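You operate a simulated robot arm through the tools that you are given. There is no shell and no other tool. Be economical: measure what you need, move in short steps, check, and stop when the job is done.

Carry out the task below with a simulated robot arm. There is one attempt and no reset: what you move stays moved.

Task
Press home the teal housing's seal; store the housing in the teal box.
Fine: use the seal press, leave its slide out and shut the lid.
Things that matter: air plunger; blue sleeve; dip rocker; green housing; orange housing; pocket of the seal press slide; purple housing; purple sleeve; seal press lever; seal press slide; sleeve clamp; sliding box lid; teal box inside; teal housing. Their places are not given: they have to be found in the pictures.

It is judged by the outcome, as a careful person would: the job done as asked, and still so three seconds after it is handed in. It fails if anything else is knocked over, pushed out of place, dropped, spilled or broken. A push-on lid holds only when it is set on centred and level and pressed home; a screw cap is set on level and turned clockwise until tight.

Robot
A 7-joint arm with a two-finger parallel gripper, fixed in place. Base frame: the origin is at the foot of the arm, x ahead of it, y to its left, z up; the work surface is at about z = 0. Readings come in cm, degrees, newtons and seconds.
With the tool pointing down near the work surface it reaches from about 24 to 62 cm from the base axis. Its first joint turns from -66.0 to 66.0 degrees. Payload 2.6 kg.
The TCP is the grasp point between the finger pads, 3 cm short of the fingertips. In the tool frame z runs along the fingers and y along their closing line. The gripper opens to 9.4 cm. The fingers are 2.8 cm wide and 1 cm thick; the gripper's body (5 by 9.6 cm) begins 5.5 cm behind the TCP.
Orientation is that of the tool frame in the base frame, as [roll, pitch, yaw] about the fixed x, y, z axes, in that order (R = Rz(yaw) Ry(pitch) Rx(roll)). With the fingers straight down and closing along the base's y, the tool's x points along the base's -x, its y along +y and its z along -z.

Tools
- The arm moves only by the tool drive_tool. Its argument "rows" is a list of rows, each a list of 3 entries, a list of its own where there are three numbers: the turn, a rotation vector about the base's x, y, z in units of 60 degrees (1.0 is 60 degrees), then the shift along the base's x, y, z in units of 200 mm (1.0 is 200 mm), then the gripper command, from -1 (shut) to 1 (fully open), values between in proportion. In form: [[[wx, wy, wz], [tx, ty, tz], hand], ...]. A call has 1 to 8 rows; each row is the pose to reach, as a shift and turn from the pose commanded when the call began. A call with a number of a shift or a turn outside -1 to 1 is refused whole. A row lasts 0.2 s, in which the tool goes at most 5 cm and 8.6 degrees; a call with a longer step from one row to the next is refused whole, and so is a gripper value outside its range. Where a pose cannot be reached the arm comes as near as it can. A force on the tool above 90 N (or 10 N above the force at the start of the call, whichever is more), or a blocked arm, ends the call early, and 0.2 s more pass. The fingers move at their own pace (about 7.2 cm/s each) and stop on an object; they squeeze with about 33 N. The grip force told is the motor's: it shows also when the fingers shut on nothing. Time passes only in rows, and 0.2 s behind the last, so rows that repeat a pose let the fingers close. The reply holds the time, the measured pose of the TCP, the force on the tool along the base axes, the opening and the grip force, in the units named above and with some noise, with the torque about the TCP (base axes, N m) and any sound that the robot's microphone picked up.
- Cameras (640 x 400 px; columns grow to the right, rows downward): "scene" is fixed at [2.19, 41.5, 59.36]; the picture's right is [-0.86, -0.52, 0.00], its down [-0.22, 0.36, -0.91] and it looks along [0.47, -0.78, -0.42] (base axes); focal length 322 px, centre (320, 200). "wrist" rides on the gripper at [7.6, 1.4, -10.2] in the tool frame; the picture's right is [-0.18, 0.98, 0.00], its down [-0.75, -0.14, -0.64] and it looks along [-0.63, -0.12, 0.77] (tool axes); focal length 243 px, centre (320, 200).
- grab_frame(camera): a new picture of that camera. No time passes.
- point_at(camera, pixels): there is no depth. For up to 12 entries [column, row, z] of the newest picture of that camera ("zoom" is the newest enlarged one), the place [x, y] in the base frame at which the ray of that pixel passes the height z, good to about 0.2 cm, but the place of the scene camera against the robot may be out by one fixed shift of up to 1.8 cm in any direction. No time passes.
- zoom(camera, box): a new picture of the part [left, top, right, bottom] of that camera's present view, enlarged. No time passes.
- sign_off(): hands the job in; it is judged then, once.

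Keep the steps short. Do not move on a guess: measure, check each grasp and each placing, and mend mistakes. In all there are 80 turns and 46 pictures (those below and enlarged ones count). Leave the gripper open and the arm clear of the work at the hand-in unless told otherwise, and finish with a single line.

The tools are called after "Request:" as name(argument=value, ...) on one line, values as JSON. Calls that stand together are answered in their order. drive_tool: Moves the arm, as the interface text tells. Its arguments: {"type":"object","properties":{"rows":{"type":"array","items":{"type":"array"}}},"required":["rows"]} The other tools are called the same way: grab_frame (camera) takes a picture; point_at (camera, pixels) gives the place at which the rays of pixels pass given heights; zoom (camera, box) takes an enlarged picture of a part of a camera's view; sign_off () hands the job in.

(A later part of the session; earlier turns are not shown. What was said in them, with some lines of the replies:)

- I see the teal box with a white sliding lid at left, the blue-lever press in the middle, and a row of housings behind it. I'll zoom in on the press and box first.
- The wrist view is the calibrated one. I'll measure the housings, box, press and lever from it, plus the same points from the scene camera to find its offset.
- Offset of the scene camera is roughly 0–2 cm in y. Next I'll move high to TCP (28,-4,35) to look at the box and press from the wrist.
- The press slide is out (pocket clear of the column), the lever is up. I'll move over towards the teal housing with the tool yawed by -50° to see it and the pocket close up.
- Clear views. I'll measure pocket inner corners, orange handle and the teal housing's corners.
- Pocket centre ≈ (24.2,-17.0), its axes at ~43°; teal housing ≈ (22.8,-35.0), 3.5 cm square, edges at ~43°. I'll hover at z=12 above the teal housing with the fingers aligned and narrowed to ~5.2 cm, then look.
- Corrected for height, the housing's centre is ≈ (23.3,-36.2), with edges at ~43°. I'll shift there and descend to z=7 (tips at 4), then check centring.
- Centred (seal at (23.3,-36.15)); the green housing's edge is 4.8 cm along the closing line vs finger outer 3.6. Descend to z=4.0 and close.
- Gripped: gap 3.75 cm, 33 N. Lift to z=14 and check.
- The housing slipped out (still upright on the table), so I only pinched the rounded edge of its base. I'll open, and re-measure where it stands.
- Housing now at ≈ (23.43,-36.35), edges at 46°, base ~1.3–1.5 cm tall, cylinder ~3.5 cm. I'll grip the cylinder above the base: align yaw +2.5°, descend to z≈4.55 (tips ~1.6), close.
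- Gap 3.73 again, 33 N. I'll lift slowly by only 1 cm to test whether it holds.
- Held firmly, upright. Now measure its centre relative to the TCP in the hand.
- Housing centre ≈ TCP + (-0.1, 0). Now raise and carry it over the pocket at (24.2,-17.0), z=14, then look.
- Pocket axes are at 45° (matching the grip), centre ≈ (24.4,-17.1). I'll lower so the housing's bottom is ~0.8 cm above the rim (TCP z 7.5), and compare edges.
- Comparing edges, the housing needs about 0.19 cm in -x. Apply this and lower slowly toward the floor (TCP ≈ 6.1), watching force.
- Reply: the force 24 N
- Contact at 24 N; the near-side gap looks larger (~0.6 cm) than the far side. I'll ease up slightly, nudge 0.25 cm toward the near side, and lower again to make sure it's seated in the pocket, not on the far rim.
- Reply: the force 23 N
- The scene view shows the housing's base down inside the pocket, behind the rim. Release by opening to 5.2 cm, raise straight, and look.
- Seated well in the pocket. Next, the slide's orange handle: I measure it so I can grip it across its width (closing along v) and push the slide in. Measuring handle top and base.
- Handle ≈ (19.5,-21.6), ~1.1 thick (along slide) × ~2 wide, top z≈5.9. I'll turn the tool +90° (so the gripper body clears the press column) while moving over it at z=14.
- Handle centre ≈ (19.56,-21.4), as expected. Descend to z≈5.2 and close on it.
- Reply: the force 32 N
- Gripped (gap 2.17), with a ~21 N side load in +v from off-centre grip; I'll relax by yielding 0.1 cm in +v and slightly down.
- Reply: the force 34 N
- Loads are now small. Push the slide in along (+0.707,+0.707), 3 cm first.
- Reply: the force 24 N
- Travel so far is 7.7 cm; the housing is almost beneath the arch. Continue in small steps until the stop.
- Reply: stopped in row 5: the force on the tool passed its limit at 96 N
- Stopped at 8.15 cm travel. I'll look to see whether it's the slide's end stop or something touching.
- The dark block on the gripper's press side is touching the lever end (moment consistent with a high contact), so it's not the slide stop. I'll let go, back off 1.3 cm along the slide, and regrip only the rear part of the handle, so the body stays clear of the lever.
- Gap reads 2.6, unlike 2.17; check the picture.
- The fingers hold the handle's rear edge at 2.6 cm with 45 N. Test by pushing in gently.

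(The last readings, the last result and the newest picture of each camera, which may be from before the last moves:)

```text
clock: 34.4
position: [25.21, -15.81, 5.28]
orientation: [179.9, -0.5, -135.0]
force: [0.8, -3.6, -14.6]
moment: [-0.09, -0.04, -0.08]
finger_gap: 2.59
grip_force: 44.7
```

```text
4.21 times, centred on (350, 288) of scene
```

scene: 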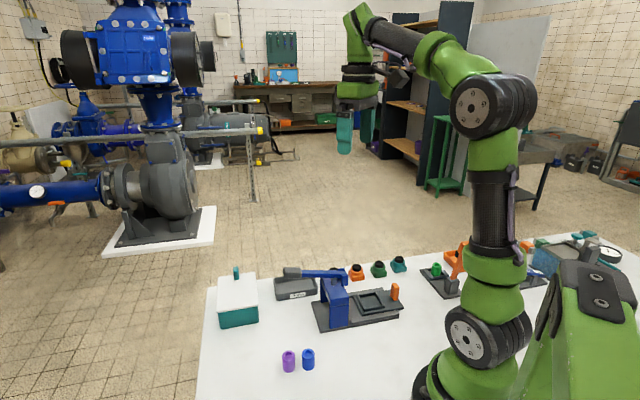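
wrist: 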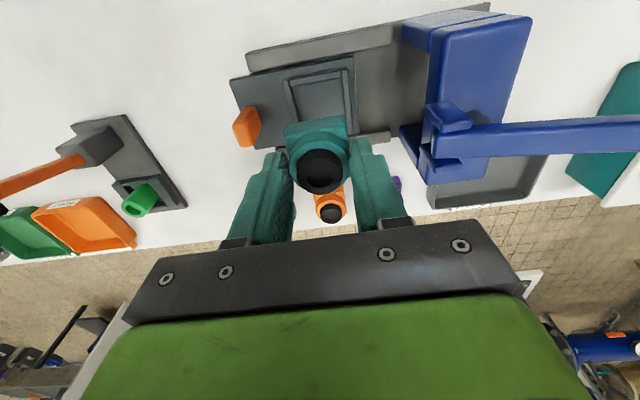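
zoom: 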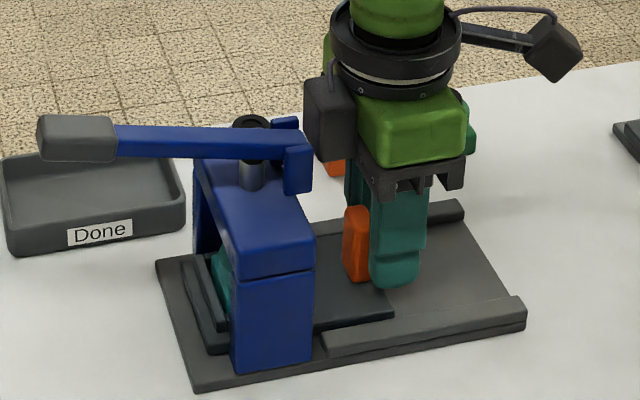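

The slide followed: total travel ≈ 9.3 cm, with the housing about under the plunger. I'll push in very small steps to feel for the end stop.

Request:
drive_tool(rows=[[[0, 0, 0], [0.003, 0.003, 0], -1], [[0, 0, 0], [0.006, 0.006, 0], -1], [[0, 0, 0], [0.009, 0.009, 0], -1], [[0, 0, 0], [0.012, 0.012, 0], -1]])

Request:
zoom(camera="scene", box=[310, 255, 370, 330])

```text
clock: 35.4
position: [25.15, -15.74, 5.4]
orientation: [179.7, -0.7, -135.2]
force: [-20.4, -21.0, -6.1]
moment: [0.41, -0.53, 0.0]
finger_gap: 2.61
grip_force: 44.3
```

```text
5.33 times, centred on (340, 292) of scene
```

zoom: 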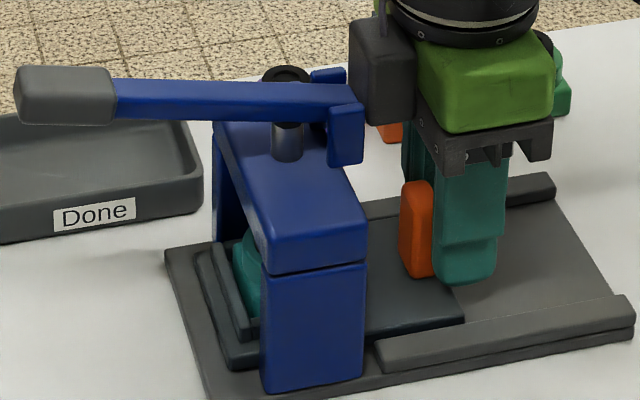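

29 N resisting at slide height: end stop reached, and the housing's corner lines up with the plunger. Now open, back off along the slide, then rise.

Request:
drive_tool(rows=[[[0, 0, 0], [-0.003, -0.003, 0], -1], [[0, 0, 0], [-0.003, -0.003, 0], 0], [[0, 0, 0], [-0.003, -0.003, 0], 0.1], [[0, 0, 0], [-0.05, -0.05, 0], 0.1], [[0, 0, 0], [-0.12, -0.12, 0], 0.1], [[0, 0, 0], [-0.15, -0.15, 0.15], 0.1], [[0, 0, 0], [-0.15, -0.15, 0.35], 0.1], [[0, 0, 0], [-0.15, -0.15, 0.55], 0.1]])

Request:
drive_tool(rows=[[[0, 0, -0.14], [0.01, 0.03, 0.05], -1], [[0, 0, -0.28], [0.03, 0.1, 0.1], -1], [[0, 0, -0.42], [0.06, 0.2, 0.1], -1], [[0, 0, -0.56], [0.1, 0.3, 0.1], -1], [[0, 0, -0.7], [0.15, 0.4, 0.1], -1], [[0, 0, -0.8], [0.2, 0.5, 0.1], -1], [[0, 0, -0.8], [0.2, 0.5, 0.1], -1]])

Request:
grab_frame(camera="wrist")

```text
clock: 37.2
position: [22.3, -18.66, 16.44]
orientation: [179.9, -0.6, -134.9]
force: [0.7, 0.1, -1.7]
moment: [-0.01, -0.01, 0.03]
finger_gap: 5.17
grip_force: 0.0
```

```text
clock: 38.8
position: [26.42, -8.6, 18.44]
orientation: [179.9, -0.5, 176.9]
force: [-0.2, 0.1, -0.3]
moment: [0.02, -0.02, -0.03]
finger_gap: 0.01
grip_force: 33.2
```

```text
10 pictures are left
```

wrist: 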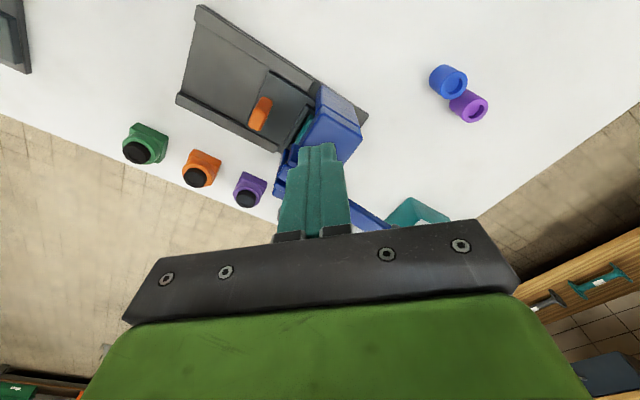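

Only 10 pictures left, so I'll rely more on force. Triangulating two earlier wrist views, the lever's grey knob is at ≈ (37.4,-3.6), z≈14 (on the press axis, v=29). I'll go above it at z=21 with closed fingers.

Request:
drive_tool(rows=[[[0, 0, 0], [0, 0, 0.13], -1], [[0, 0, 0], [0.14, 0.06, 0.13], -1], [[0, 0, 0], [0.28, 0.12, 0.13], -1], [[0, 0, 0], [0.41, 0.18, 0.13], -1], [[0, 0, 0], [0.535, 0.235, 0.13], -1], [[0, 0, 0], [0.535, 0.235, 0.13], -1]])

Request:
drive_tool(rows=[[[0, 0, 0], [0, 0, -0.06], -1], [[0, 0, 0], [0, 0, -0.12], -1], [[0, 0, 0], [0, 0, -0.15], -1], [[0, 0, 0], [0, 0, -0.18], -1], [[0, 0, 0], [0, 0, -0.2], -1]])

```text
clock: 40.2
position: [37.01, -3.93, 21.03]
orientation: [179.8, -0.5, 177.2]
force: [0.2, 0.0, -0.9]
moment: [0.02, 0.01, 0.02]
finger_gap: 0.01
grip_force: 32.6
```

```text
clock: 41.4
position: [37.26, -3.95, 16.99]
orientation: [179.9, -0.5, 177.1]
force: [1.2, -0.2, 0.7]
moment: [0.04, -0.08, 0.01]
finger_gap: 0.0
grip_force: 32.4
```

Tips at z≈14, barely touching. Continue down in 0.5 cm steps.

Request:
drive_tool(rows=[[[0, 0, 0], [0, 0, -0.025], -1], [[0, 0, 0], [0, 0, -0.05], -1], [[0, 0, 0], [0, 0, -0.075], -1], [[0, 0, 0], [0, 0, -0.1], -1]])

Request:
zoom(camera="scene", box=[200, 235, 400, 335])

```text
clock: 42.4
position: [37.26, -3.82, 14.9]
orientation: [179.8, -0.5, 177.1]
force: [2.1, 2.3, 3.0]
moment: [0.03, -0.01, 0.0]
finger_gap: 0.0
grip_force: 33.4
```

```text
3.20 times, centred on (300, 285) of scene
```

zoom: 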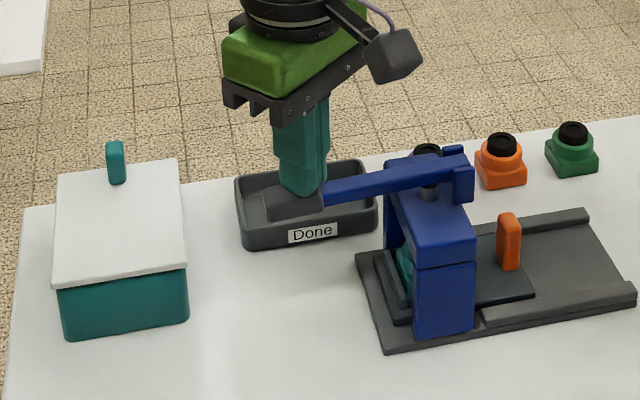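

The tips are on the knob and the lever is going down. Continue pressing until the force climbs.

Request:
drive_tool(rows=[[[0, 0, 0], [0, 0, -0.025], -1], [[0, 0, 0], [0, 0, -0.05], -1], [[0, 0, 0], [0, 0, -0.075], -1], [[0, 0, 0], [0, 0, -0.1], -1], [[0, 0, 0], [0, 0, -0.125], -1], [[0, 0, 0], [0, 0, -0.15], -1]])

```text
clock: 43.8
position: [37.18, -3.95, 12.31]
orientation: [179.9, -0.3, 176.6]
force: [-27.4, -8.7, 64.5]
moment: [-0.73, 1.48, -0.17]
finger_gap: 0.0
grip_force: 33.1
```

64 N now: plunger is on the seal. Press a bit further in small steps.

Request:
drive_tool(rows=[[[0, 0, 0], [-0.002, -0.001, -0.008], -1], [[0, 0, 0], [-0.004, -0.002, -0.016], -1], [[0, 0, 0], [-0.006, -0.003, -0.024], -1], [[0, 0, 0], [-0.006, -0.003, -0.032], -1], [[0, 0, 0], [-0.006, -0.003, -0.04], -1], [[0, 0, 0], [-0.006, -0.003, -0.04], -1]])

```text
clock: 44.4
position: [37.21, -4.06, 12.34]
orientation: [179.6, 0.1, 176.8]
force: [-9.9, 0.7, 28.0]
moment: [-0.16, 0.66, -0.09]
finger_gap: 0.0
grip_force: 32.9
stopped in row 2: the force on the tool passed its limit at 93 N (the readings are from after the stop); the commanded pose is now the measured one
```

Request:
zoom(camera="scene", box=[270, 240, 380, 330])

```text
4.44 times, centred on (325, 285) of scene
```

zoom: 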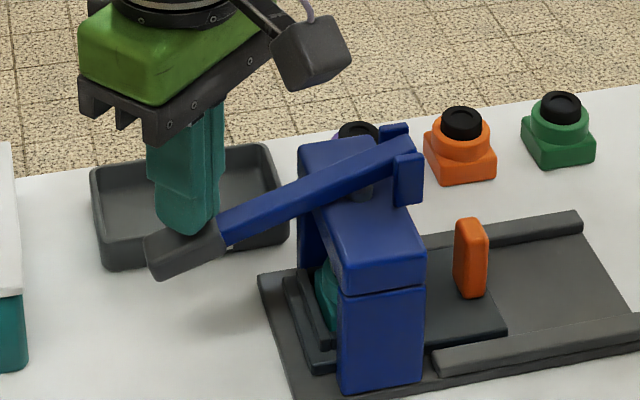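

The lever is well down, hard against its limit. Release by rising to z≈21, and look at whether the lever returns.

Request:
drive_tool(rows=[[[0, 0, 0], [0, 0, 0.05], -1], [[0, 0, 0], [0, 0, 0.12], -1], [[0, 0, 0], [0, 0, 0.22], -1], [[0, 0, 0], [0, 0, 0.35], -1], [[0, 0, 0], [0, 0, 0.45], -1], [[0, 0, 0], [0, 0, 0.45], -1]])

Request:
zoom(camera="scene", box=[200, 235, 400, 335])

```text
clock: 45.8
position: [37.24, -3.99, 21.3]
orientation: [179.9, 0.0, 176.7]
force: [-0.4, 0.0, -0.6]
moment: [0.01, -0.01, -0.01]
finger_gap: 0.0
grip_force: 33.2
```

```text
3.20 times, centred on (300, 285) of scene
```

zoom: 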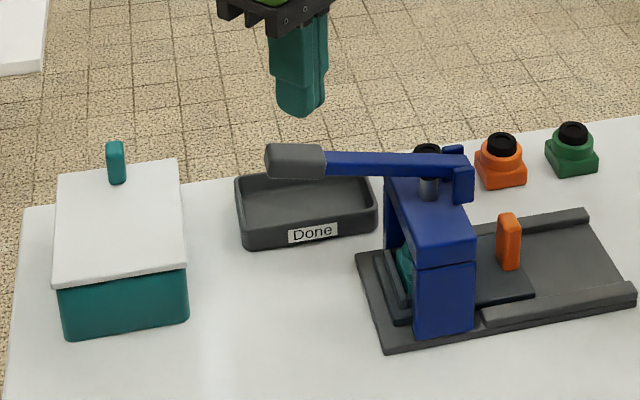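

The lever returned up by itself. Next, retrace to the slide handle (yaw +48°), at (22.3,-18.7), z 16.4, fingers opened to 5.2.

Request:
drive_tool(rows=[[[0, 0, 0.1], [-0.09, -0.09, 0.0], 0.1], [[0, 0, 0.2], [-0.18, -0.18, 0.0], 0.1], [[0, 0, 0.3], [-0.28, -0.28, 0.0], 0.1], [[0, 0, 0.4], [-0.38, -0.375, 0], 0.1], [[0, 0, 0.5], [-0.48, -0.47, 0], 0.1], [[0, 0, 0.6], [-0.58, -0.57, 0], 0.1], [[0, 0, 0.7], [-0.67, -0.66, -0.1], 0.1], [[0, 0, 0.805], [-0.75, -0.74, -0.245], 0.1]])

```text
clock: 47.5
position: [22.07, -18.77, 16.29]
orientation: [179.9, 0.0, -134.8]
force: [-0.4, 0.2, 0.1]
moment: [-0.02, -0.01, -0.02]
finger_gap: 5.15
grip_force: 0.0
```

Descend to z=5.3 behind the handle, slide forward around it, and close.

Request:
drive_tool(rows=[[[0, 0, 0], [0, 0, -0.2], 0.1], [[0, 0, 0], [0, 0, -0.4], 0.1], [[0, 0, 0], [0, 0, -0.55], 0.1], [[0, 0, 0], [0.05, 0.05, -0.55], 0.1], [[0, 0, 0], [0.11, 0.11, -0.55], 0.1], [[0, 0, 0], [0.155, 0.152, -0.55], 0.1], [[0, 0, 0], [0.155, 0.152, -0.55], -1], [[0, 0, 0], [0.155, 0.152, -0.55], -1]])

Request:
drive_tool(rows=[[[0, 0, 0], [0, 0, 0], -1], [[0, 0, 0], [0, 0, 0], -1]])

```text
clock: 49.4
position: [25.34, -15.74, 5.48]
orientation: [179.8, -0.1, -135.0]
force: [-0.8, 0.5, 1.5]
moment: [-0.25, 0.23, -0.05]
finger_gap: 2.57
grip_force: 45.0
```

```text
clock: 50.0
position: [25.26, -15.74, 5.35]
orientation: [179.9, -0.1, -134.8]
force: [-1.5, 1.9, 0.8]
moment: [-0.04, -0.02, 0.02]
finger_gap: 2.58
grip_force: 44.9
```

Same hold (2.58, 45 N). Pull the slide out along (-0.707,-0.707), gently first.

Request:
drive_tool(rows=[[[0, 0, 0], [-0.01, -0.01, 0], -1], [[0, 0, 0], [-0.03, -0.03, 0], -1], [[0, 0, 0], [-0.05, -0.05, 0], -1], [[0, 0, 0], [-0.07, -0.07, 0], -1], [[0, 0, 0], [-0.09, -0.09, 0], -1]])

```text
clock: 51.1
position: [23.37, -17.7, 5.36]
orientation: [180.0, -0.2, -134.9]
force: [-8.9, 11.7, 24.7]
moment: [0.15, -0.11, 0.19]
finger_gap: 2.58
grip_force: 45.0
```

Still holding (2.58), it follows. Continue out.

Request:
drive_tool(rows=[[[0, 0, 0], [-0.03, -0.03, 0], -1], [[0, 0, 0], [-0.06, -0.06, 0], -1], [[0, 0, 0], [-0.09, -0.09, 0], -1], [[0, 0, 0], [-0.12, -0.12, 0], -1], [[0, 0, 0], [-0.15, -0.15, 0], -1], [[0, 0, 0], [-0.18, -0.18, 0], -1], [[0, 0, 0], [-0.21, -0.21, 0], -1], [[0, 0, 0], [-0.23, -0.23, 0], -1]])

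Request:
drive_tool(rows=[[[0, 0, 0], [-0.004, -0.004, 0], -1], [[0, 0, 0], [-0.008, -0.008, 0], -1], [[0, 0, 0], [-0.012, -0.012, 0], -1], [[0, 0, 0], [-0.016, -0.016, 0], -1]])

```text
clock: 53.0
position: [18.86, -22.14, 5.34]
orientation: [179.9, 0.0, -134.9]
force: [-12.0, 12.8, 29.4]
moment: [-0.02, -0.03, 0.16]
finger_gap: 2.6
grip_force: 44.8
```

```text
clock: 54.0
position: [18.51, -22.58, 5.34]
orientation: [179.9, -0.1, -134.8]
force: [-6.1, 11.9, 23.4]
moment: [-0.17, 0.08, -0.01]
finger_gap: 2.59
grip_force: 45.0
```

The slide is back out to about its start position. Release, rise, and turn back (-89°) over the pocket at (24.1,-16.9,14) to inspect.

Request:
drive_tool(rows=[[[0, 0, 0], [0, 0, 0], 0], [[0, 0, 0], [0, 0, 0], 0.1], [[0, 0, 0], [0, 0, 0.0], 0.1], [[0, 0, 0], [-0.01, -0.01, 0.15], 0.1], [[0, 0, 0], [-0.01, -0.01, 0.35], 0.1], [[0, 0, -0.1], [0.02, 0.02, 0.435], 0.1], [[0, 0, -0.24], [0.06, 0.06, 0.435], 0.1], [[0, 0, -0.38], [0.1, 0.1, 0.435], 0.1]])

Request:
drive_tool(rows=[[[0, 0, -0.14], [0.03, 0.03, 0], 0.1], [[0, 0, -0.28], [0.06, 0.06, 0], 0.1], [[0, 0, -0.42], [0.09, 0.09, 0], 0.1], [[0, 0, -0.56], [0.12, 0.12, 0], 0.1], [[0, 0, -0.7], [0.15, 0.15, 0], 0.1], [[0, 0, -0.84], [0.18, 0.18, 0], 0.1], [[0, 0, -0.98], [0.18, 0.18, 0], 0.1], [[0, 0, -1.11], [0.18, 0.18, 0], 0.1]])

Request:
zoom(camera="wrist", box=[220, 20, 400, 150])

```text
clock: 55.8
position: [20.53, -20.52, 13.9]
orientation: [179.9, -0.1, -158.0]
force: [0.7, -0.2, -0.4]
moment: [-0.04, 0.02, 0.0]
finger_gap: 5.16
grip_force: 0.0
```

```text
refused: -1.11 is not a number from -1 to 1
```

```text
3.08 times, centred on (310, 85) of wrist
```

zoom: 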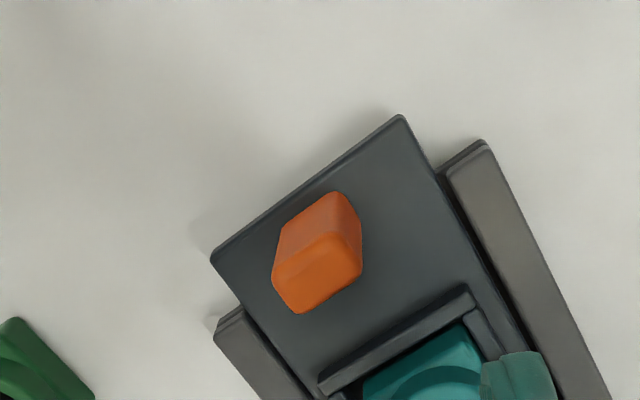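

That turn was out of range, so the picture came early; still useful. I'll check the slide corners against the original, then redo the turn in two calls.

Request:
point_at(camera="zoom", pixels=[[211, 257, 1.5], [402, 116, 1.5]])

Request:
drive_tool(rows=[[[0, 0, -0.14], [0.03, 0.03, 0], 0.1], [[0, 0, -0.28], [0.06, 0.06, 0], 0.1], [[0, 0, -0.42], [0.09, 0.09, 0], 0.1], [[0, 0, -0.56], [0.12, 0.12, 0], 0.1], [[0, 0, -0.7], [0.15, 0.15, 0], 0.1], [[0, 0, -0.84], [0.18, 0.18, 0], 0.1], [[0, 0, -0.98], [0.18, 0.18, 0], 0.1]])

Request:
drive_tool(rows=[[[0, 0, -0.12], [0, 0, 0], 0.1], [[0, 0, -0.12], [0, 0, 0], 0.1]])

Request:
zoom(camera="wrist", box=[230, 40, 410, 160])

```text
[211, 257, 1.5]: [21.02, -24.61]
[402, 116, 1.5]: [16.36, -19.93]
```

```text
clock: 57.4
position: [24.15, -16.84, 13.83]
orientation: [179.9, -0.1, 143.3]
force: [-1.4, 0.0, -0.5]
moment: [-0.01, 0.0, -0.01]
finger_gap: 5.16
grip_force: 0.0
```

```text
clock: 58.0
position: [24.1, -16.91, 13.95]
orientation: [179.9, -0.1, 136.2]
force: [-0.5, 0.1, -0.5]
moment: [0.02, -0.01, 0.0]
finger_gap: 5.18
grip_force: 0.1
```

```text
3.33 times, centred on (320, 100) of wrist
```

zoom: 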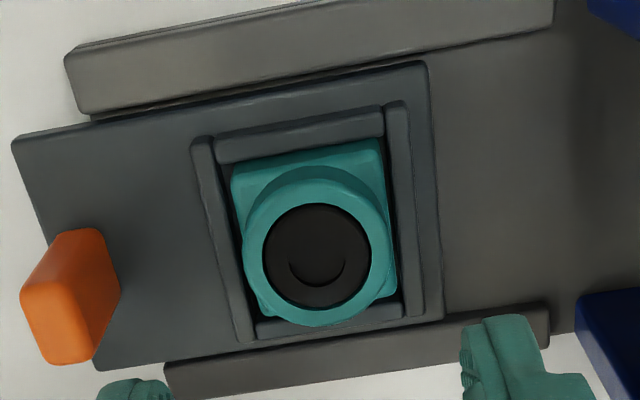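

The seal is now flush in the housing. I'll measure the housing's centre for pickup, plus use the newest box picture data later.

Request:
point_at(camera="zoom", pixels=[[317, 255, 4.2], [317, 255, 4.4], [232, 185, 1.5], [378, 160, 1.5], [243, 255, 4.2], [392, 240, 4.2]])

```text
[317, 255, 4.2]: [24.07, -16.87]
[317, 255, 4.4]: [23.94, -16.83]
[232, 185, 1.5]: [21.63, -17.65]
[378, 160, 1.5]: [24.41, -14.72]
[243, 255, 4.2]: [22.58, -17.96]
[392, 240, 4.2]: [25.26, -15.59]
```

Housing centre ≈ (24.0,-16.87). Before picking it, I open the box. Travel high (z≈22) toward the box keeping the same yaw (fingers close along u, across the lid).

Request:
drive_tool(rows=[[[0, 0, 0], [0, 0, 0.2], 0.1], [[0, 0, 0], [0, 0, 0.4], 0.1], [[0, 0, 0], [0.17, 0.1, 0.4], 0.1], [[0, 0, 0], [0.35, 0.2, 0.4], 0.1], [[0, 0, 0], [0.53, 0.32, 0.4], 0.1], [[0, 0, 0], [0.71, 0.44, 0.4], 0.1], [[0, 0, 0], [0.89, 0.56, 0.4], 0.1], [[0, 0, 0], [1.0, 0.65, 0.4], 0.1]])

Request:
drive_tool(rows=[[[0, 0, 0], [0.15, 0.08, -0.05], 0.1], [[0, 0, 0], [0.3, 0.17, -0.1], 0.1], [[0, 0, 0], [0.3, 0.17, -0.1], 0.1]])

Request:
grab_frame(camera="wrist")

```text
clock: 59.8
position: [44.22, -3.81, 21.79]
orientation: [179.9, -0.1, 136.3]
force: [-1.3, 0.3, -0.2]
moment: [0.0, 0.03, 0.0]
finger_gap: 5.19
grip_force: 0.0
```

```text
clock: 60.5
position: [50.15, -0.44, 19.85]
orientation: [179.9, -0.1, 136.4]
force: [-0.4, 0.7, 0.0]
moment: [-0.01, -0.02, 0.03]
finger_gap: 5.16
grip_force: 0.1
```

```text
4 pictures are left
```

wrist: 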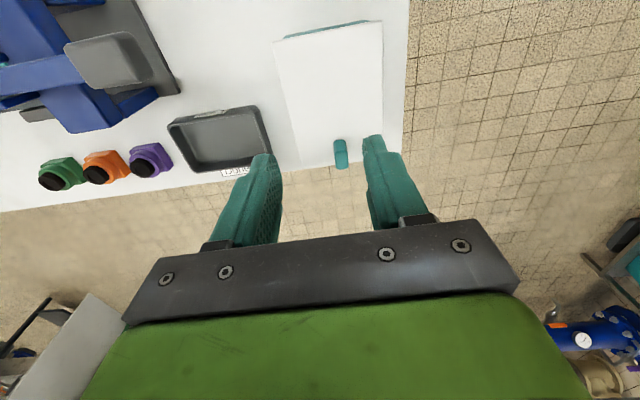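

Request:
point_at(camera="wrist", pixels=[[275, 41, 7.3], [381, 23, 7.3], [384, 161, 7.3], [302, 168, 7.3], [340, 140, 7.3], [341, 165, 9], [341, 155, 9], [334, 141, 7.3], [347, 140, 7.3], [335, 167, 9], [348, 166, 9], [288, 37, 0]])

```text
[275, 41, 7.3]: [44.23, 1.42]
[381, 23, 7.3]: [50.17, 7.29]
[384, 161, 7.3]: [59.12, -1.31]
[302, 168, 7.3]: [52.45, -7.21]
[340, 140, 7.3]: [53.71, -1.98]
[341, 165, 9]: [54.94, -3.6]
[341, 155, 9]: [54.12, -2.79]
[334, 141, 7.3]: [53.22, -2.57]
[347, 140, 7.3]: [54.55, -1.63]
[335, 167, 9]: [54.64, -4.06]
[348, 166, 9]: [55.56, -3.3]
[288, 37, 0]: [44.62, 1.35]
```

Cross-checking with the earlier view, the lid top is lower than assumed: z≈4.9. Re-query at those heights.

Request:
point_at(camera="wrist", pixels=[[275, 41, 4.9], [381, 23, 4.9], [384, 161, 4.9], [302, 168, 4.9], [334, 141, 4.9], [347, 140, 4.9], [335, 167, 6.9], [348, 166, 6.9], [341, 153, 6.9], [341, 142, 6.9], [288, 36, 0], [379, 20, 0]])

```text
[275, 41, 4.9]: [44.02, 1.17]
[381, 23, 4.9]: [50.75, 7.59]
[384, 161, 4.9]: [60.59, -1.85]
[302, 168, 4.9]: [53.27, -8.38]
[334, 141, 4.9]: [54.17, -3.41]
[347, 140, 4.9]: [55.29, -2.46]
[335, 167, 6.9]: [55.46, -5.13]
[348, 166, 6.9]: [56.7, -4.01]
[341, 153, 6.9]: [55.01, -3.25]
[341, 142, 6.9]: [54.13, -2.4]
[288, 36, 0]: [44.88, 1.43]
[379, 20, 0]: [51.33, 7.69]
```

Lid centre ≈ (52.2,-0.4), 9.5×13.4 cm, long axis along v; knob ≈ (55.2,-3.5), ~1.5 wide, near the far end. Descend over the knob with fingers astride (TCP 8.6), then close.

Request:
drive_tool(rows=[[[0, 0, -0.04], [0.13, -0.08, -0.05], 0.1], [[0, 0, -0.04], [0.255, -0.15, -0.15], 0.1], [[0, 0, -0.04], [0.255, -0.15, -0.35], 0.1], [[0, 0, -0.04], [0.255, -0.15, -0.5], 0.1], [[0, 0, -0.04], [0.255, -0.15, -0.565], 0.1], [[0, 0, -0.04], [0.255, -0.15, -0.565], -1], [[0, 0, -0.04], [0.255, -0.15, -0.565], -1], [[0, 0, -0.04], [0.255, -0.15, -0.565], -1]])

```text
clock: 62.4
position: [55.36, -3.71, 8.92]
orientation: [179.6, 0.5, 133.8]
force: [-13.3, -13.6, 34.9]
moment: [-0.53, -0.25, 0.22]
finger_gap: 1.77
grip_force: 45.2
```

Gripped the knob (1.77). There's a load of 35 N up and ~19 N in -u; relax by raising 0.25 cm and shifting slightly -u.

Request:
drive_tool(rows=[[[0, 0, 0], [-0.003, -0.003, 0.006], -1], [[0, 0, 0], [-0.004, -0.004, 0.012], -1], [[0, 0, 0], [-0.004, -0.004, 0.012], -1]])

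```text
clock: 63.1
position: [55.19, -3.59, 9.01]
orientation: [179.8, 0.0, 134.1]
force: [-7.6, -8.5, 21.3]
moment: [-0.92, -0.77, 0.33]
finger_gap: 1.76
grip_force: 44.9
```

Request:
drive_tool(rows=[[[0, 0, 0], [-0.003, -0.003, 0.005], -1], [[0, 0, 0], [-0.003, -0.003, 0.005], -1]])

Request:
drive_tool(rows=[[[0, 0, 0], [-0.01, 0.01, 0], -1], [[0, 0, 0], [-0.02, 0.02, 0], -1], [[0, 0, 0], [-0.03, 0.03, 0], -1]])

```text
clock: 63.8
position: [55.1, -3.54, 9.02]
orientation: [179.8, -0.1, 134.0]
force: [-0.6, -1.2, 10.9]
moment: [-0.9, -0.84, 0.05]
finger_gap: 1.77
grip_force: 45.0
```

```text
clock: 64.5
position: [54.55, -2.89, 9.03]
orientation: [179.8, -0.3, 134.0]
force: [5.4, 5.2, 4.4]
moment: [-0.18, -0.2, 0.04]
finger_gap: 1.78
grip_force: 45.1
```

It slides freely toward -v. Continue another ~4.5 cm along the lid axis.

Request:
drive_tool(rows=[[[0, 0, 0], [-0.028, 0.027, 0], -1], [[0, 0, 0], [-0.056, 0.054, 0], -1], [[0, 0, 0], [-0.084, 0.081, 0], -1], [[0, 0, 0], [-0.112, 0.108, 0], -1], [[0, 0, 0], [-0.14, 0.135, 0], -1], [[0, 0, 0], [-0.168, 0.162, 0], -1]])

```text
clock: 66.0
position: [51.16, 0.42, 9.13]
orientation: [179.8, -0.2, 134.0]
force: [18.3, 17.6, -10.6]
moment: [-0.28, -0.14, -0.35]
finger_gap: 1.79
grip_force: 45.5
```

Side load 25 N in +u: the axis is nearer exactly -45°. Correct slightly and continue 4 cm.

Request:
drive_tool(rows=[[[0, 0, 0], [0.005, 0.005, 0.002], -1], [[0, 0, 0], [-0.02, 0.03, 0.002], -1], [[0, 0, 0], [-0.045, 0.057, 0.002], -1], [[0, 0, 0], [-0.07, 0.083, 0.002], -1], [[0, 0, 0], [-0.095, 0.109, 0.002], -1], [[0, 0, 0], [-0.12, 0.135, 0.002], -1]])

```text
clock: 67.3
position: [48.78, 2.83, 8.97]
orientation: [-179.9, -0.1, 133.9]
force: [8.4, 7.2, -8.3]
moment: [0.51, 0.47, -0.14]
finger_gap: 1.75
grip_force: 45.5
```

Lid opened ~9 cm. Release, rise to z≈22, and go back to the housing at (24.0,-16.9).

Request:
drive_tool(rows=[[[0, 0, 0], [0, 0, 0], 0], [[0, 0, 0], [0, 0, 0], 0.1], [[0, 0, 0], [0, 0, 0.15], 0.1], [[0, 0, 0], [0, 0, 0.35], 0.1], [[0, 0, 0], [0, 0, 0.55], 0.1], [[0, 0, 0], [0, 0, 0.65], 0.1], [[0, 0, 0], [-0.17, -0.14, 0.65], 0.1], [[0, 0, 0], [-0.34, -0.28, 0.65], 0.1]])

Request:
drive_tool(rows=[[[0, 0, 0.025], [-0.17, -0.14, 0], 0.1], [[0, 0, 0.025], [-0.34, -0.28, 0], 0.1], [[0, 0, 0.025], [-0.51, -0.41, 0], 0.1], [[0, 0, 0.025], [-0.68, -0.54, 0], 0.1], [[0, 0, 0.025], [-0.8, -0.64, 0], 0.1], [[0, 0, 0.025], [-0.9, -0.705, -0.1], 0.1], [[0, 0, 0.025], [-0.9, -0.705, -0.1], 0.1]])

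```text
clock: 69.2
position: [41.84, -2.66, 22.12]
orientation: [179.9, -0.2, 134.0]
force: [0.0, 0.4, -0.5]
moment: [0.03, 0.0, 0.0]
finger_gap: 5.16
grip_force: 0.1
```

```text
clock: 70.8
position: [23.85, -16.71, 20.03]
orientation: [179.9, 0.1, 135.4]
force: [0.6, 0.3, 0.0]
moment: [0.02, -0.02, -0.01]
finger_gap: 5.16
grip_force: 0.0
```

Above it. Correct by (0.15,-0.15), descend to z≈6.15, close.

Request:
drive_tool(rows=[[[0, 0, 0], [0.008, -0.008, -0.2], 0.1], [[0, 0, 0], [0.008, -0.008, -0.4], 0.1], [[0, 0, 0], [0.008, -0.008, -0.58], 0.1], [[0, 0, 0], [0.008, -0.008, -0.66], 0.1], [[0, 0, 0], [0.008, -0.008, -0.693], 0.1], [[0, 0, 0], [0.008, -0.008, -0.693], -1], [[0, 0, 0], [0.008, -0.008, -0.693], -1], [[0, 0, 0], [0.008, -0.008, -0.693], -1]])

```text
clock: 72.5
position: [24.07, -17.01, 6.09]
orientation: [180.0, -0.1, 135.4]
force: [1.0, -0.9, -0.1]
moment: [-0.05, -0.07, -0.05]
finger_gap: 3.71
grip_force: 33.0
```

Gripped at 3.71 on the cylinder as before. Lift slowly, 4 cm first.

Request:
drive_tool(rows=[[[0, 0, 0], [0, 0, 0.01], -1], [[0, 0, 0], [0, 0, 0.03], -1], [[0, 0, 0], [0, 0, 0.06], -1], [[0, 0, 0], [0, 0, 0.1], -1], [[0, 0, 0], [0, 0, 0.15], -1], [[0, 0, 0], [0, 0, 0.2], -1]])

```text
clock: 74.0
position: [24.1, -17.04, 10.25]
orientation: [179.9, -0.1, 135.5]
force: [0.4, -0.1, -1.4]
moment: [0.01, -0.05, 0.0]
finger_gap: 3.73
grip_force: 32.9
```

Held. Rise to z≈23 and carry to above the box opening at (53.8,-2.0).

Request:
drive_tool(rows=[[[0, 0, 0], [0, 0, 0.15], -1], [[0, 0, 0], [0, 0, 0.35], -1], [[0, 0, 0], [0, 0, 0.55], -1], [[0, 0, 0], [0.1, 0.05, 0.64], -1], [[0, 0, 0], [0.28, 0.14, 0.64], -1], [[0, 0, 0], [0.46, 0.23, 0.64], -1], [[0, 0, 0], [0.64, 0.32, 0.64], -1], [[0, 0, 0], [0.82, 0.41, 0.64], -1]])

Request:
drive_tool(rows=[[[0, 0, 0], [0.17, 0.08, 0], -1], [[0, 0, 0], [0.34, 0.17, 0], -1], [[0, 0, 0], [0.51, 0.26, -0.05], -1], [[0, 0, 0], [0.66, 0.34, -0.15], -1], [[0, 0, 0], [0.665, 0.34, -0.3], -1], [[0, 0, 0], [0.665, 0.34, -0.4], -1], [[0, 0, 0], [0.665, 0.34, -0.4], -1]])

Request:
grab_frame(camera="wrist")

```text
clock: 75.8
position: [40.55, -8.78, 22.95]
orientation: [179.9, -0.1, 135.5]
force: [-0.5, 0.1, -1.8]
moment: [0.0, 0.01, -0.01]
finger_gap: 3.73
grip_force: 33.2
```

```text
clock: 77.3
position: [53.76, -1.83, 14.95]
orientation: [179.9, -0.2, 135.4]
force: [-0.1, -0.1, -1.8]
moment: [0.02, -0.02, 0.02]
finger_gap: 3.75
grip_force: 32.9
```

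```text
3 pictures are left
```

wrist: 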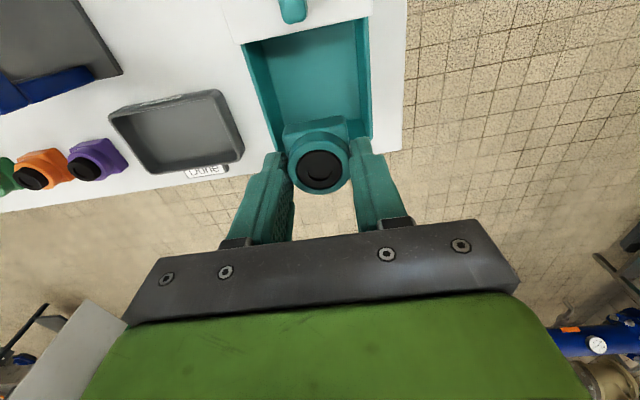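

Request:
point_at(camera="wrist", pixels=[[243, 43, 5], [372, 14, 5], [372, 137, 4.7], [364, 60, 4.7], [262, 60, 4.7], [280, 130, 4.7], [268, 118, 4.7], [360, 110, 0.4], [305, 140, 11.5], [278, 100, 0.4], [368, 110, 4.7], [264, 40, 0.4]])

```text
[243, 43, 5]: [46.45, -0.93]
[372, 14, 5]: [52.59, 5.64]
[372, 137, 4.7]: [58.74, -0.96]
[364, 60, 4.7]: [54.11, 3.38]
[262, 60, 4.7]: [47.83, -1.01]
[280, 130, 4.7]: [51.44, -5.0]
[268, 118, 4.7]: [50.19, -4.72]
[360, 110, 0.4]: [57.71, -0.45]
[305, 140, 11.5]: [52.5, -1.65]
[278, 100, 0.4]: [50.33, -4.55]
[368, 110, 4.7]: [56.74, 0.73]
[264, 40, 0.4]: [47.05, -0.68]
```

The box is open; interior u 32.8–40.4, v 33.3–42. Housing centre is within. Shift 0.7 cm toward -v and lower to TCP z≈5.6, then feel for the floor.

Request:
drive_tool(rows=[[[0, 0, 0], [-0.028, 0.022, 0], -1], [[0, 0, 0], [-0.028, 0.022, -0.15], -1], [[0, 0, 0], [-0.028, 0.022, -0.3], -1], [[0, 0, 0], [-0.028, 0.022, -0.42], -1], [[0, 0, 0], [-0.028, 0.022, -0.47], -1], [[0, 0, 0], [-0.028, 0.022, -0.47], -1]])

Request:
drive_tool(rows=[[[0, 0, 0], [0, 0, -0.008], -1], [[0, 0, 0], [0, 0, -0.016], -1], [[0, 0, 0], [0, 0, -0.022], -1], [[0, 0, 0], [0, 0, -0.028], -1], [[0, 0, 0], [0, 0, -0.034], -1]])

```text
clock: 78.8
position: [53.33, -1.56, 5.57]
orientation: [180.0, -0.2, 135.4]
force: [0.5, -0.3, -1.0]
moment: [-0.04, 0.0, 0.03]
finger_gap: 3.74
grip_force: 33.3
```

```text
clock: 80.0
position: [53.22, -1.38, 4.95]
orientation: [179.9, -0.1, 135.5]
force: [-0.1, -0.9, -1.1]
moment: [0.0, -0.02, 0.0]
finger_gap: 3.75
grip_force: 32.8
```

Request:
drive_tool(rows=[[[0, 0, 0], [0, 0, -0.005], -1], [[0, 0, 0], [0, 0, -0.01], -1], [[0, 0, 0], [0, 0, -0.014], -1]])

```text
clock: 80.8
position: [53.07, -1.48, 4.81]
orientation: [179.7, 0.0, 135.4]
force: [-2.7, -0.4, 6.2]
moment: [-0.1, 0.18, -0.01]
finger_gap: 3.77
grip_force: 33.0
```

Light contact (6 N): it's on the floor. Release to ~4.7 cm, then rise straight up.

Request:
drive_tool(rows=[[[0, 0, 0], [0, 0, 0], -0.1], [[0, 0, 0], [0, 0, 0], 0], [[0, 0, 0], [0, 0, 0], 0], [[0, 0, 0], [0, 0, 0.1], 0], [[0, 0, 0], [0, 0, 0.25], 0], [[0, 0, 0], [0, 0, 0.4], 0], [[0, 0, 0], [0, 0, 0.5], 0], [[0, 0, 0], [0, 0, 0.5], 0.1]])

Request:
grab_frame(camera="wrist")

```text
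clock: 82.5
position: [53.3, -1.53, 14.63]
orientation: [179.9, 0.0, 135.4]
force: [-0.3, 0.2, 1.1]
moment: [0.0, 0.01, 0.01]
finger_gap: 5.14
grip_force: 0.1
```

```text
2 pictures are left
```

wrist: 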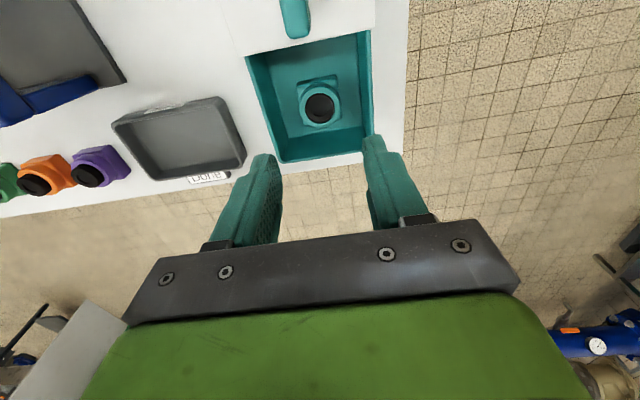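

The housing stands upright in the box, seal flush. Now close the lid: regrip the knob at (48.78,2.83), z 9.05.

Request:
drive_tool(rows=[[[0, 0, -0.025], [-0.11, 0.11, 0.05], 0.1], [[0, 0, -0.025], [-0.22, 0.215, 0.05], 0.1], [[0, 0, -0.025], [-0.22, 0.215, -0.1], 0.1], [[0, 0, -0.025], [-0.22, 0.215, -0.22], 0.1], [[0, 0, -0.025], [-0.22, 0.215, -0.276], 0.1], [[0, 0, -0.025], [-0.22, 0.215, -0.276], -1], [[0, 0, -0.025], [-0.22, 0.215, -0.276], -1], [[0, 0, -0.025], [-0.22, 0.215, -0.276], -1]])

```text
clock: 84.3
position: [48.83, 2.7, 9.11]
orientation: [179.9, -0.1, 133.9]
force: [-0.5, 0.4, -2.6]
moment: [-0.19, -0.15, 0.03]
finger_gap: 1.76
grip_force: 44.9
5 turns are left
```

Knob gripped (1.76). Slide the lid shut 8.9 cm along +v, then nudge gently to the stop.

Request:
drive_tool(rows=[[[0, 0, 0], [0.03, -0.03, 0], -1], [[0, 0, 0], [0.075, -0.075, 0], -1], [[0, 0, 0], [0.12, -0.12, 0], -1], [[0, 0, 0], [0.165, -0.165, 0], -1], [[0, 0, 0], [0.21, -0.21, 0], -1], [[0, 0, 0], [0.255, -0.255, 0], -1], [[0, 0, 0], [0.295, -0.295, 0], -1], [[0, 0, 0], [0.312, -0.312, 0], -1]])

Request:
drive_tool(rows=[[[0, 0, 0], [0.003, -0.003, 0], -1], [[0, 0, 0], [0.006, -0.006, 0], -1], [[0, 0, 0], [0.009, -0.009, 0], -1]])

Request:
zoom(camera="scene", box=[200, 250, 300, 340])

```text
clock: 86.2
position: [55.19, -3.55, 9.06]
orientation: [-180.0, -0.1, 133.9]
force: [-6.0, -5.7, 1.2]
moment: [0.44, 0.42, 0.12]
finger_gap: 1.77
grip_force: 45.4
```

```text
clock: 87.0
position: [55.2, -3.66, 9.01]
orientation: [179.9, -0.1, 133.9]
force: [-6.1, -5.7, -2.3]
moment: [-0.04, -0.05, 0.14]
finger_gap: 1.77
grip_force: 45.1
```

```text
4.44 times, centred on (250, 295) of scene
4 turns are left
```

zoom: 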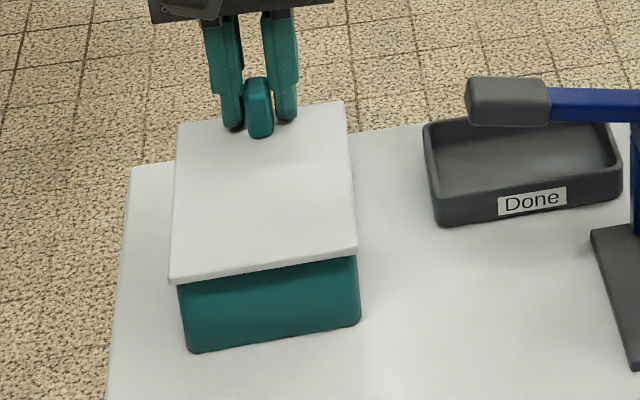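

The lid is nearly shut; compared with the start, its front edge is ~0.25 cm short. Push 0.28 cm more in small steps.

Request:
drive_tool(rows=[[[0, 0, 0], [0.003, -0.003, 0], -1], [[0, 0, 0], [0.006, -0.006, 0], -1], [[0, 0, 0], [0.008, -0.008, 0], -1], [[0, 0, 0], [0.01, -0.01, 0], -1]])

Request:
zoom(camera="scene", box=[200, 250, 300, 340])

```text
clock: 88.0
position: [55.46, -3.91, 9.16]
orientation: [180.0, -0.2, 133.8]
force: [-7.1, -6.6, -2.9]
moment: [-0.21, -0.18, 0.15]
finger_gap: 1.76
grip_force: 45.0
```

```text
4.44 times, centred on (250, 295) of scene
3 turns are left
```

zoom: 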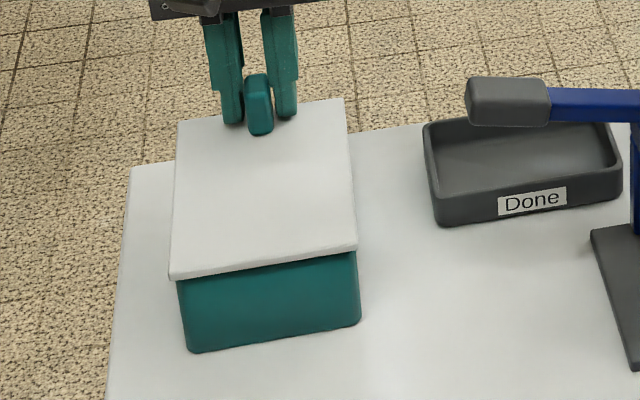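

The front edge now matches the start picture (170,280)-(357,250). A last 0.08 cm nudge, then release and rise clear.

Request:
drive_tool(rows=[[[0, 0, 0], [0.003, -0.003, 0], -1], [[0, 0, 0], [0.003, -0.003, 0], 0], [[0, 0, 0], [0.003, -0.003, 0], 0.1], [[0, 0, 0], [0.003, -0.003, 0.0], 0.1], [[0, 0, 0], [0.003, -0.003, 0.15], 0.1], [[0, 0, 0], [0.003, -0.003, 0.35], 0.1], [[0, 0, 0], [0.003, -0.003, 0.55], 0.1], [[0, 0, 0], [-0.1, 0.05, 0.7], 0.1]])

```text
clock: 89.8
position: [53.37, -2.87, 23.34]
orientation: [179.9, -0.1, 133.9]
force: [0.0, -1.9, -0.1]
moment: [0.04, 0.01, 0.02]
finger_gap: 5.18
grip_force: 0.1
2 turns are left
```

The gripper is open and clear, the lid is shut, and the slide is out. Handing in.

Request:
sign_off()

```text
The job is handed in.
```

The teal housing's seal is pressed home, the housing is stored in the teal box with the lid shut, and the press slide is back out to within about 0.15 cm of its start.
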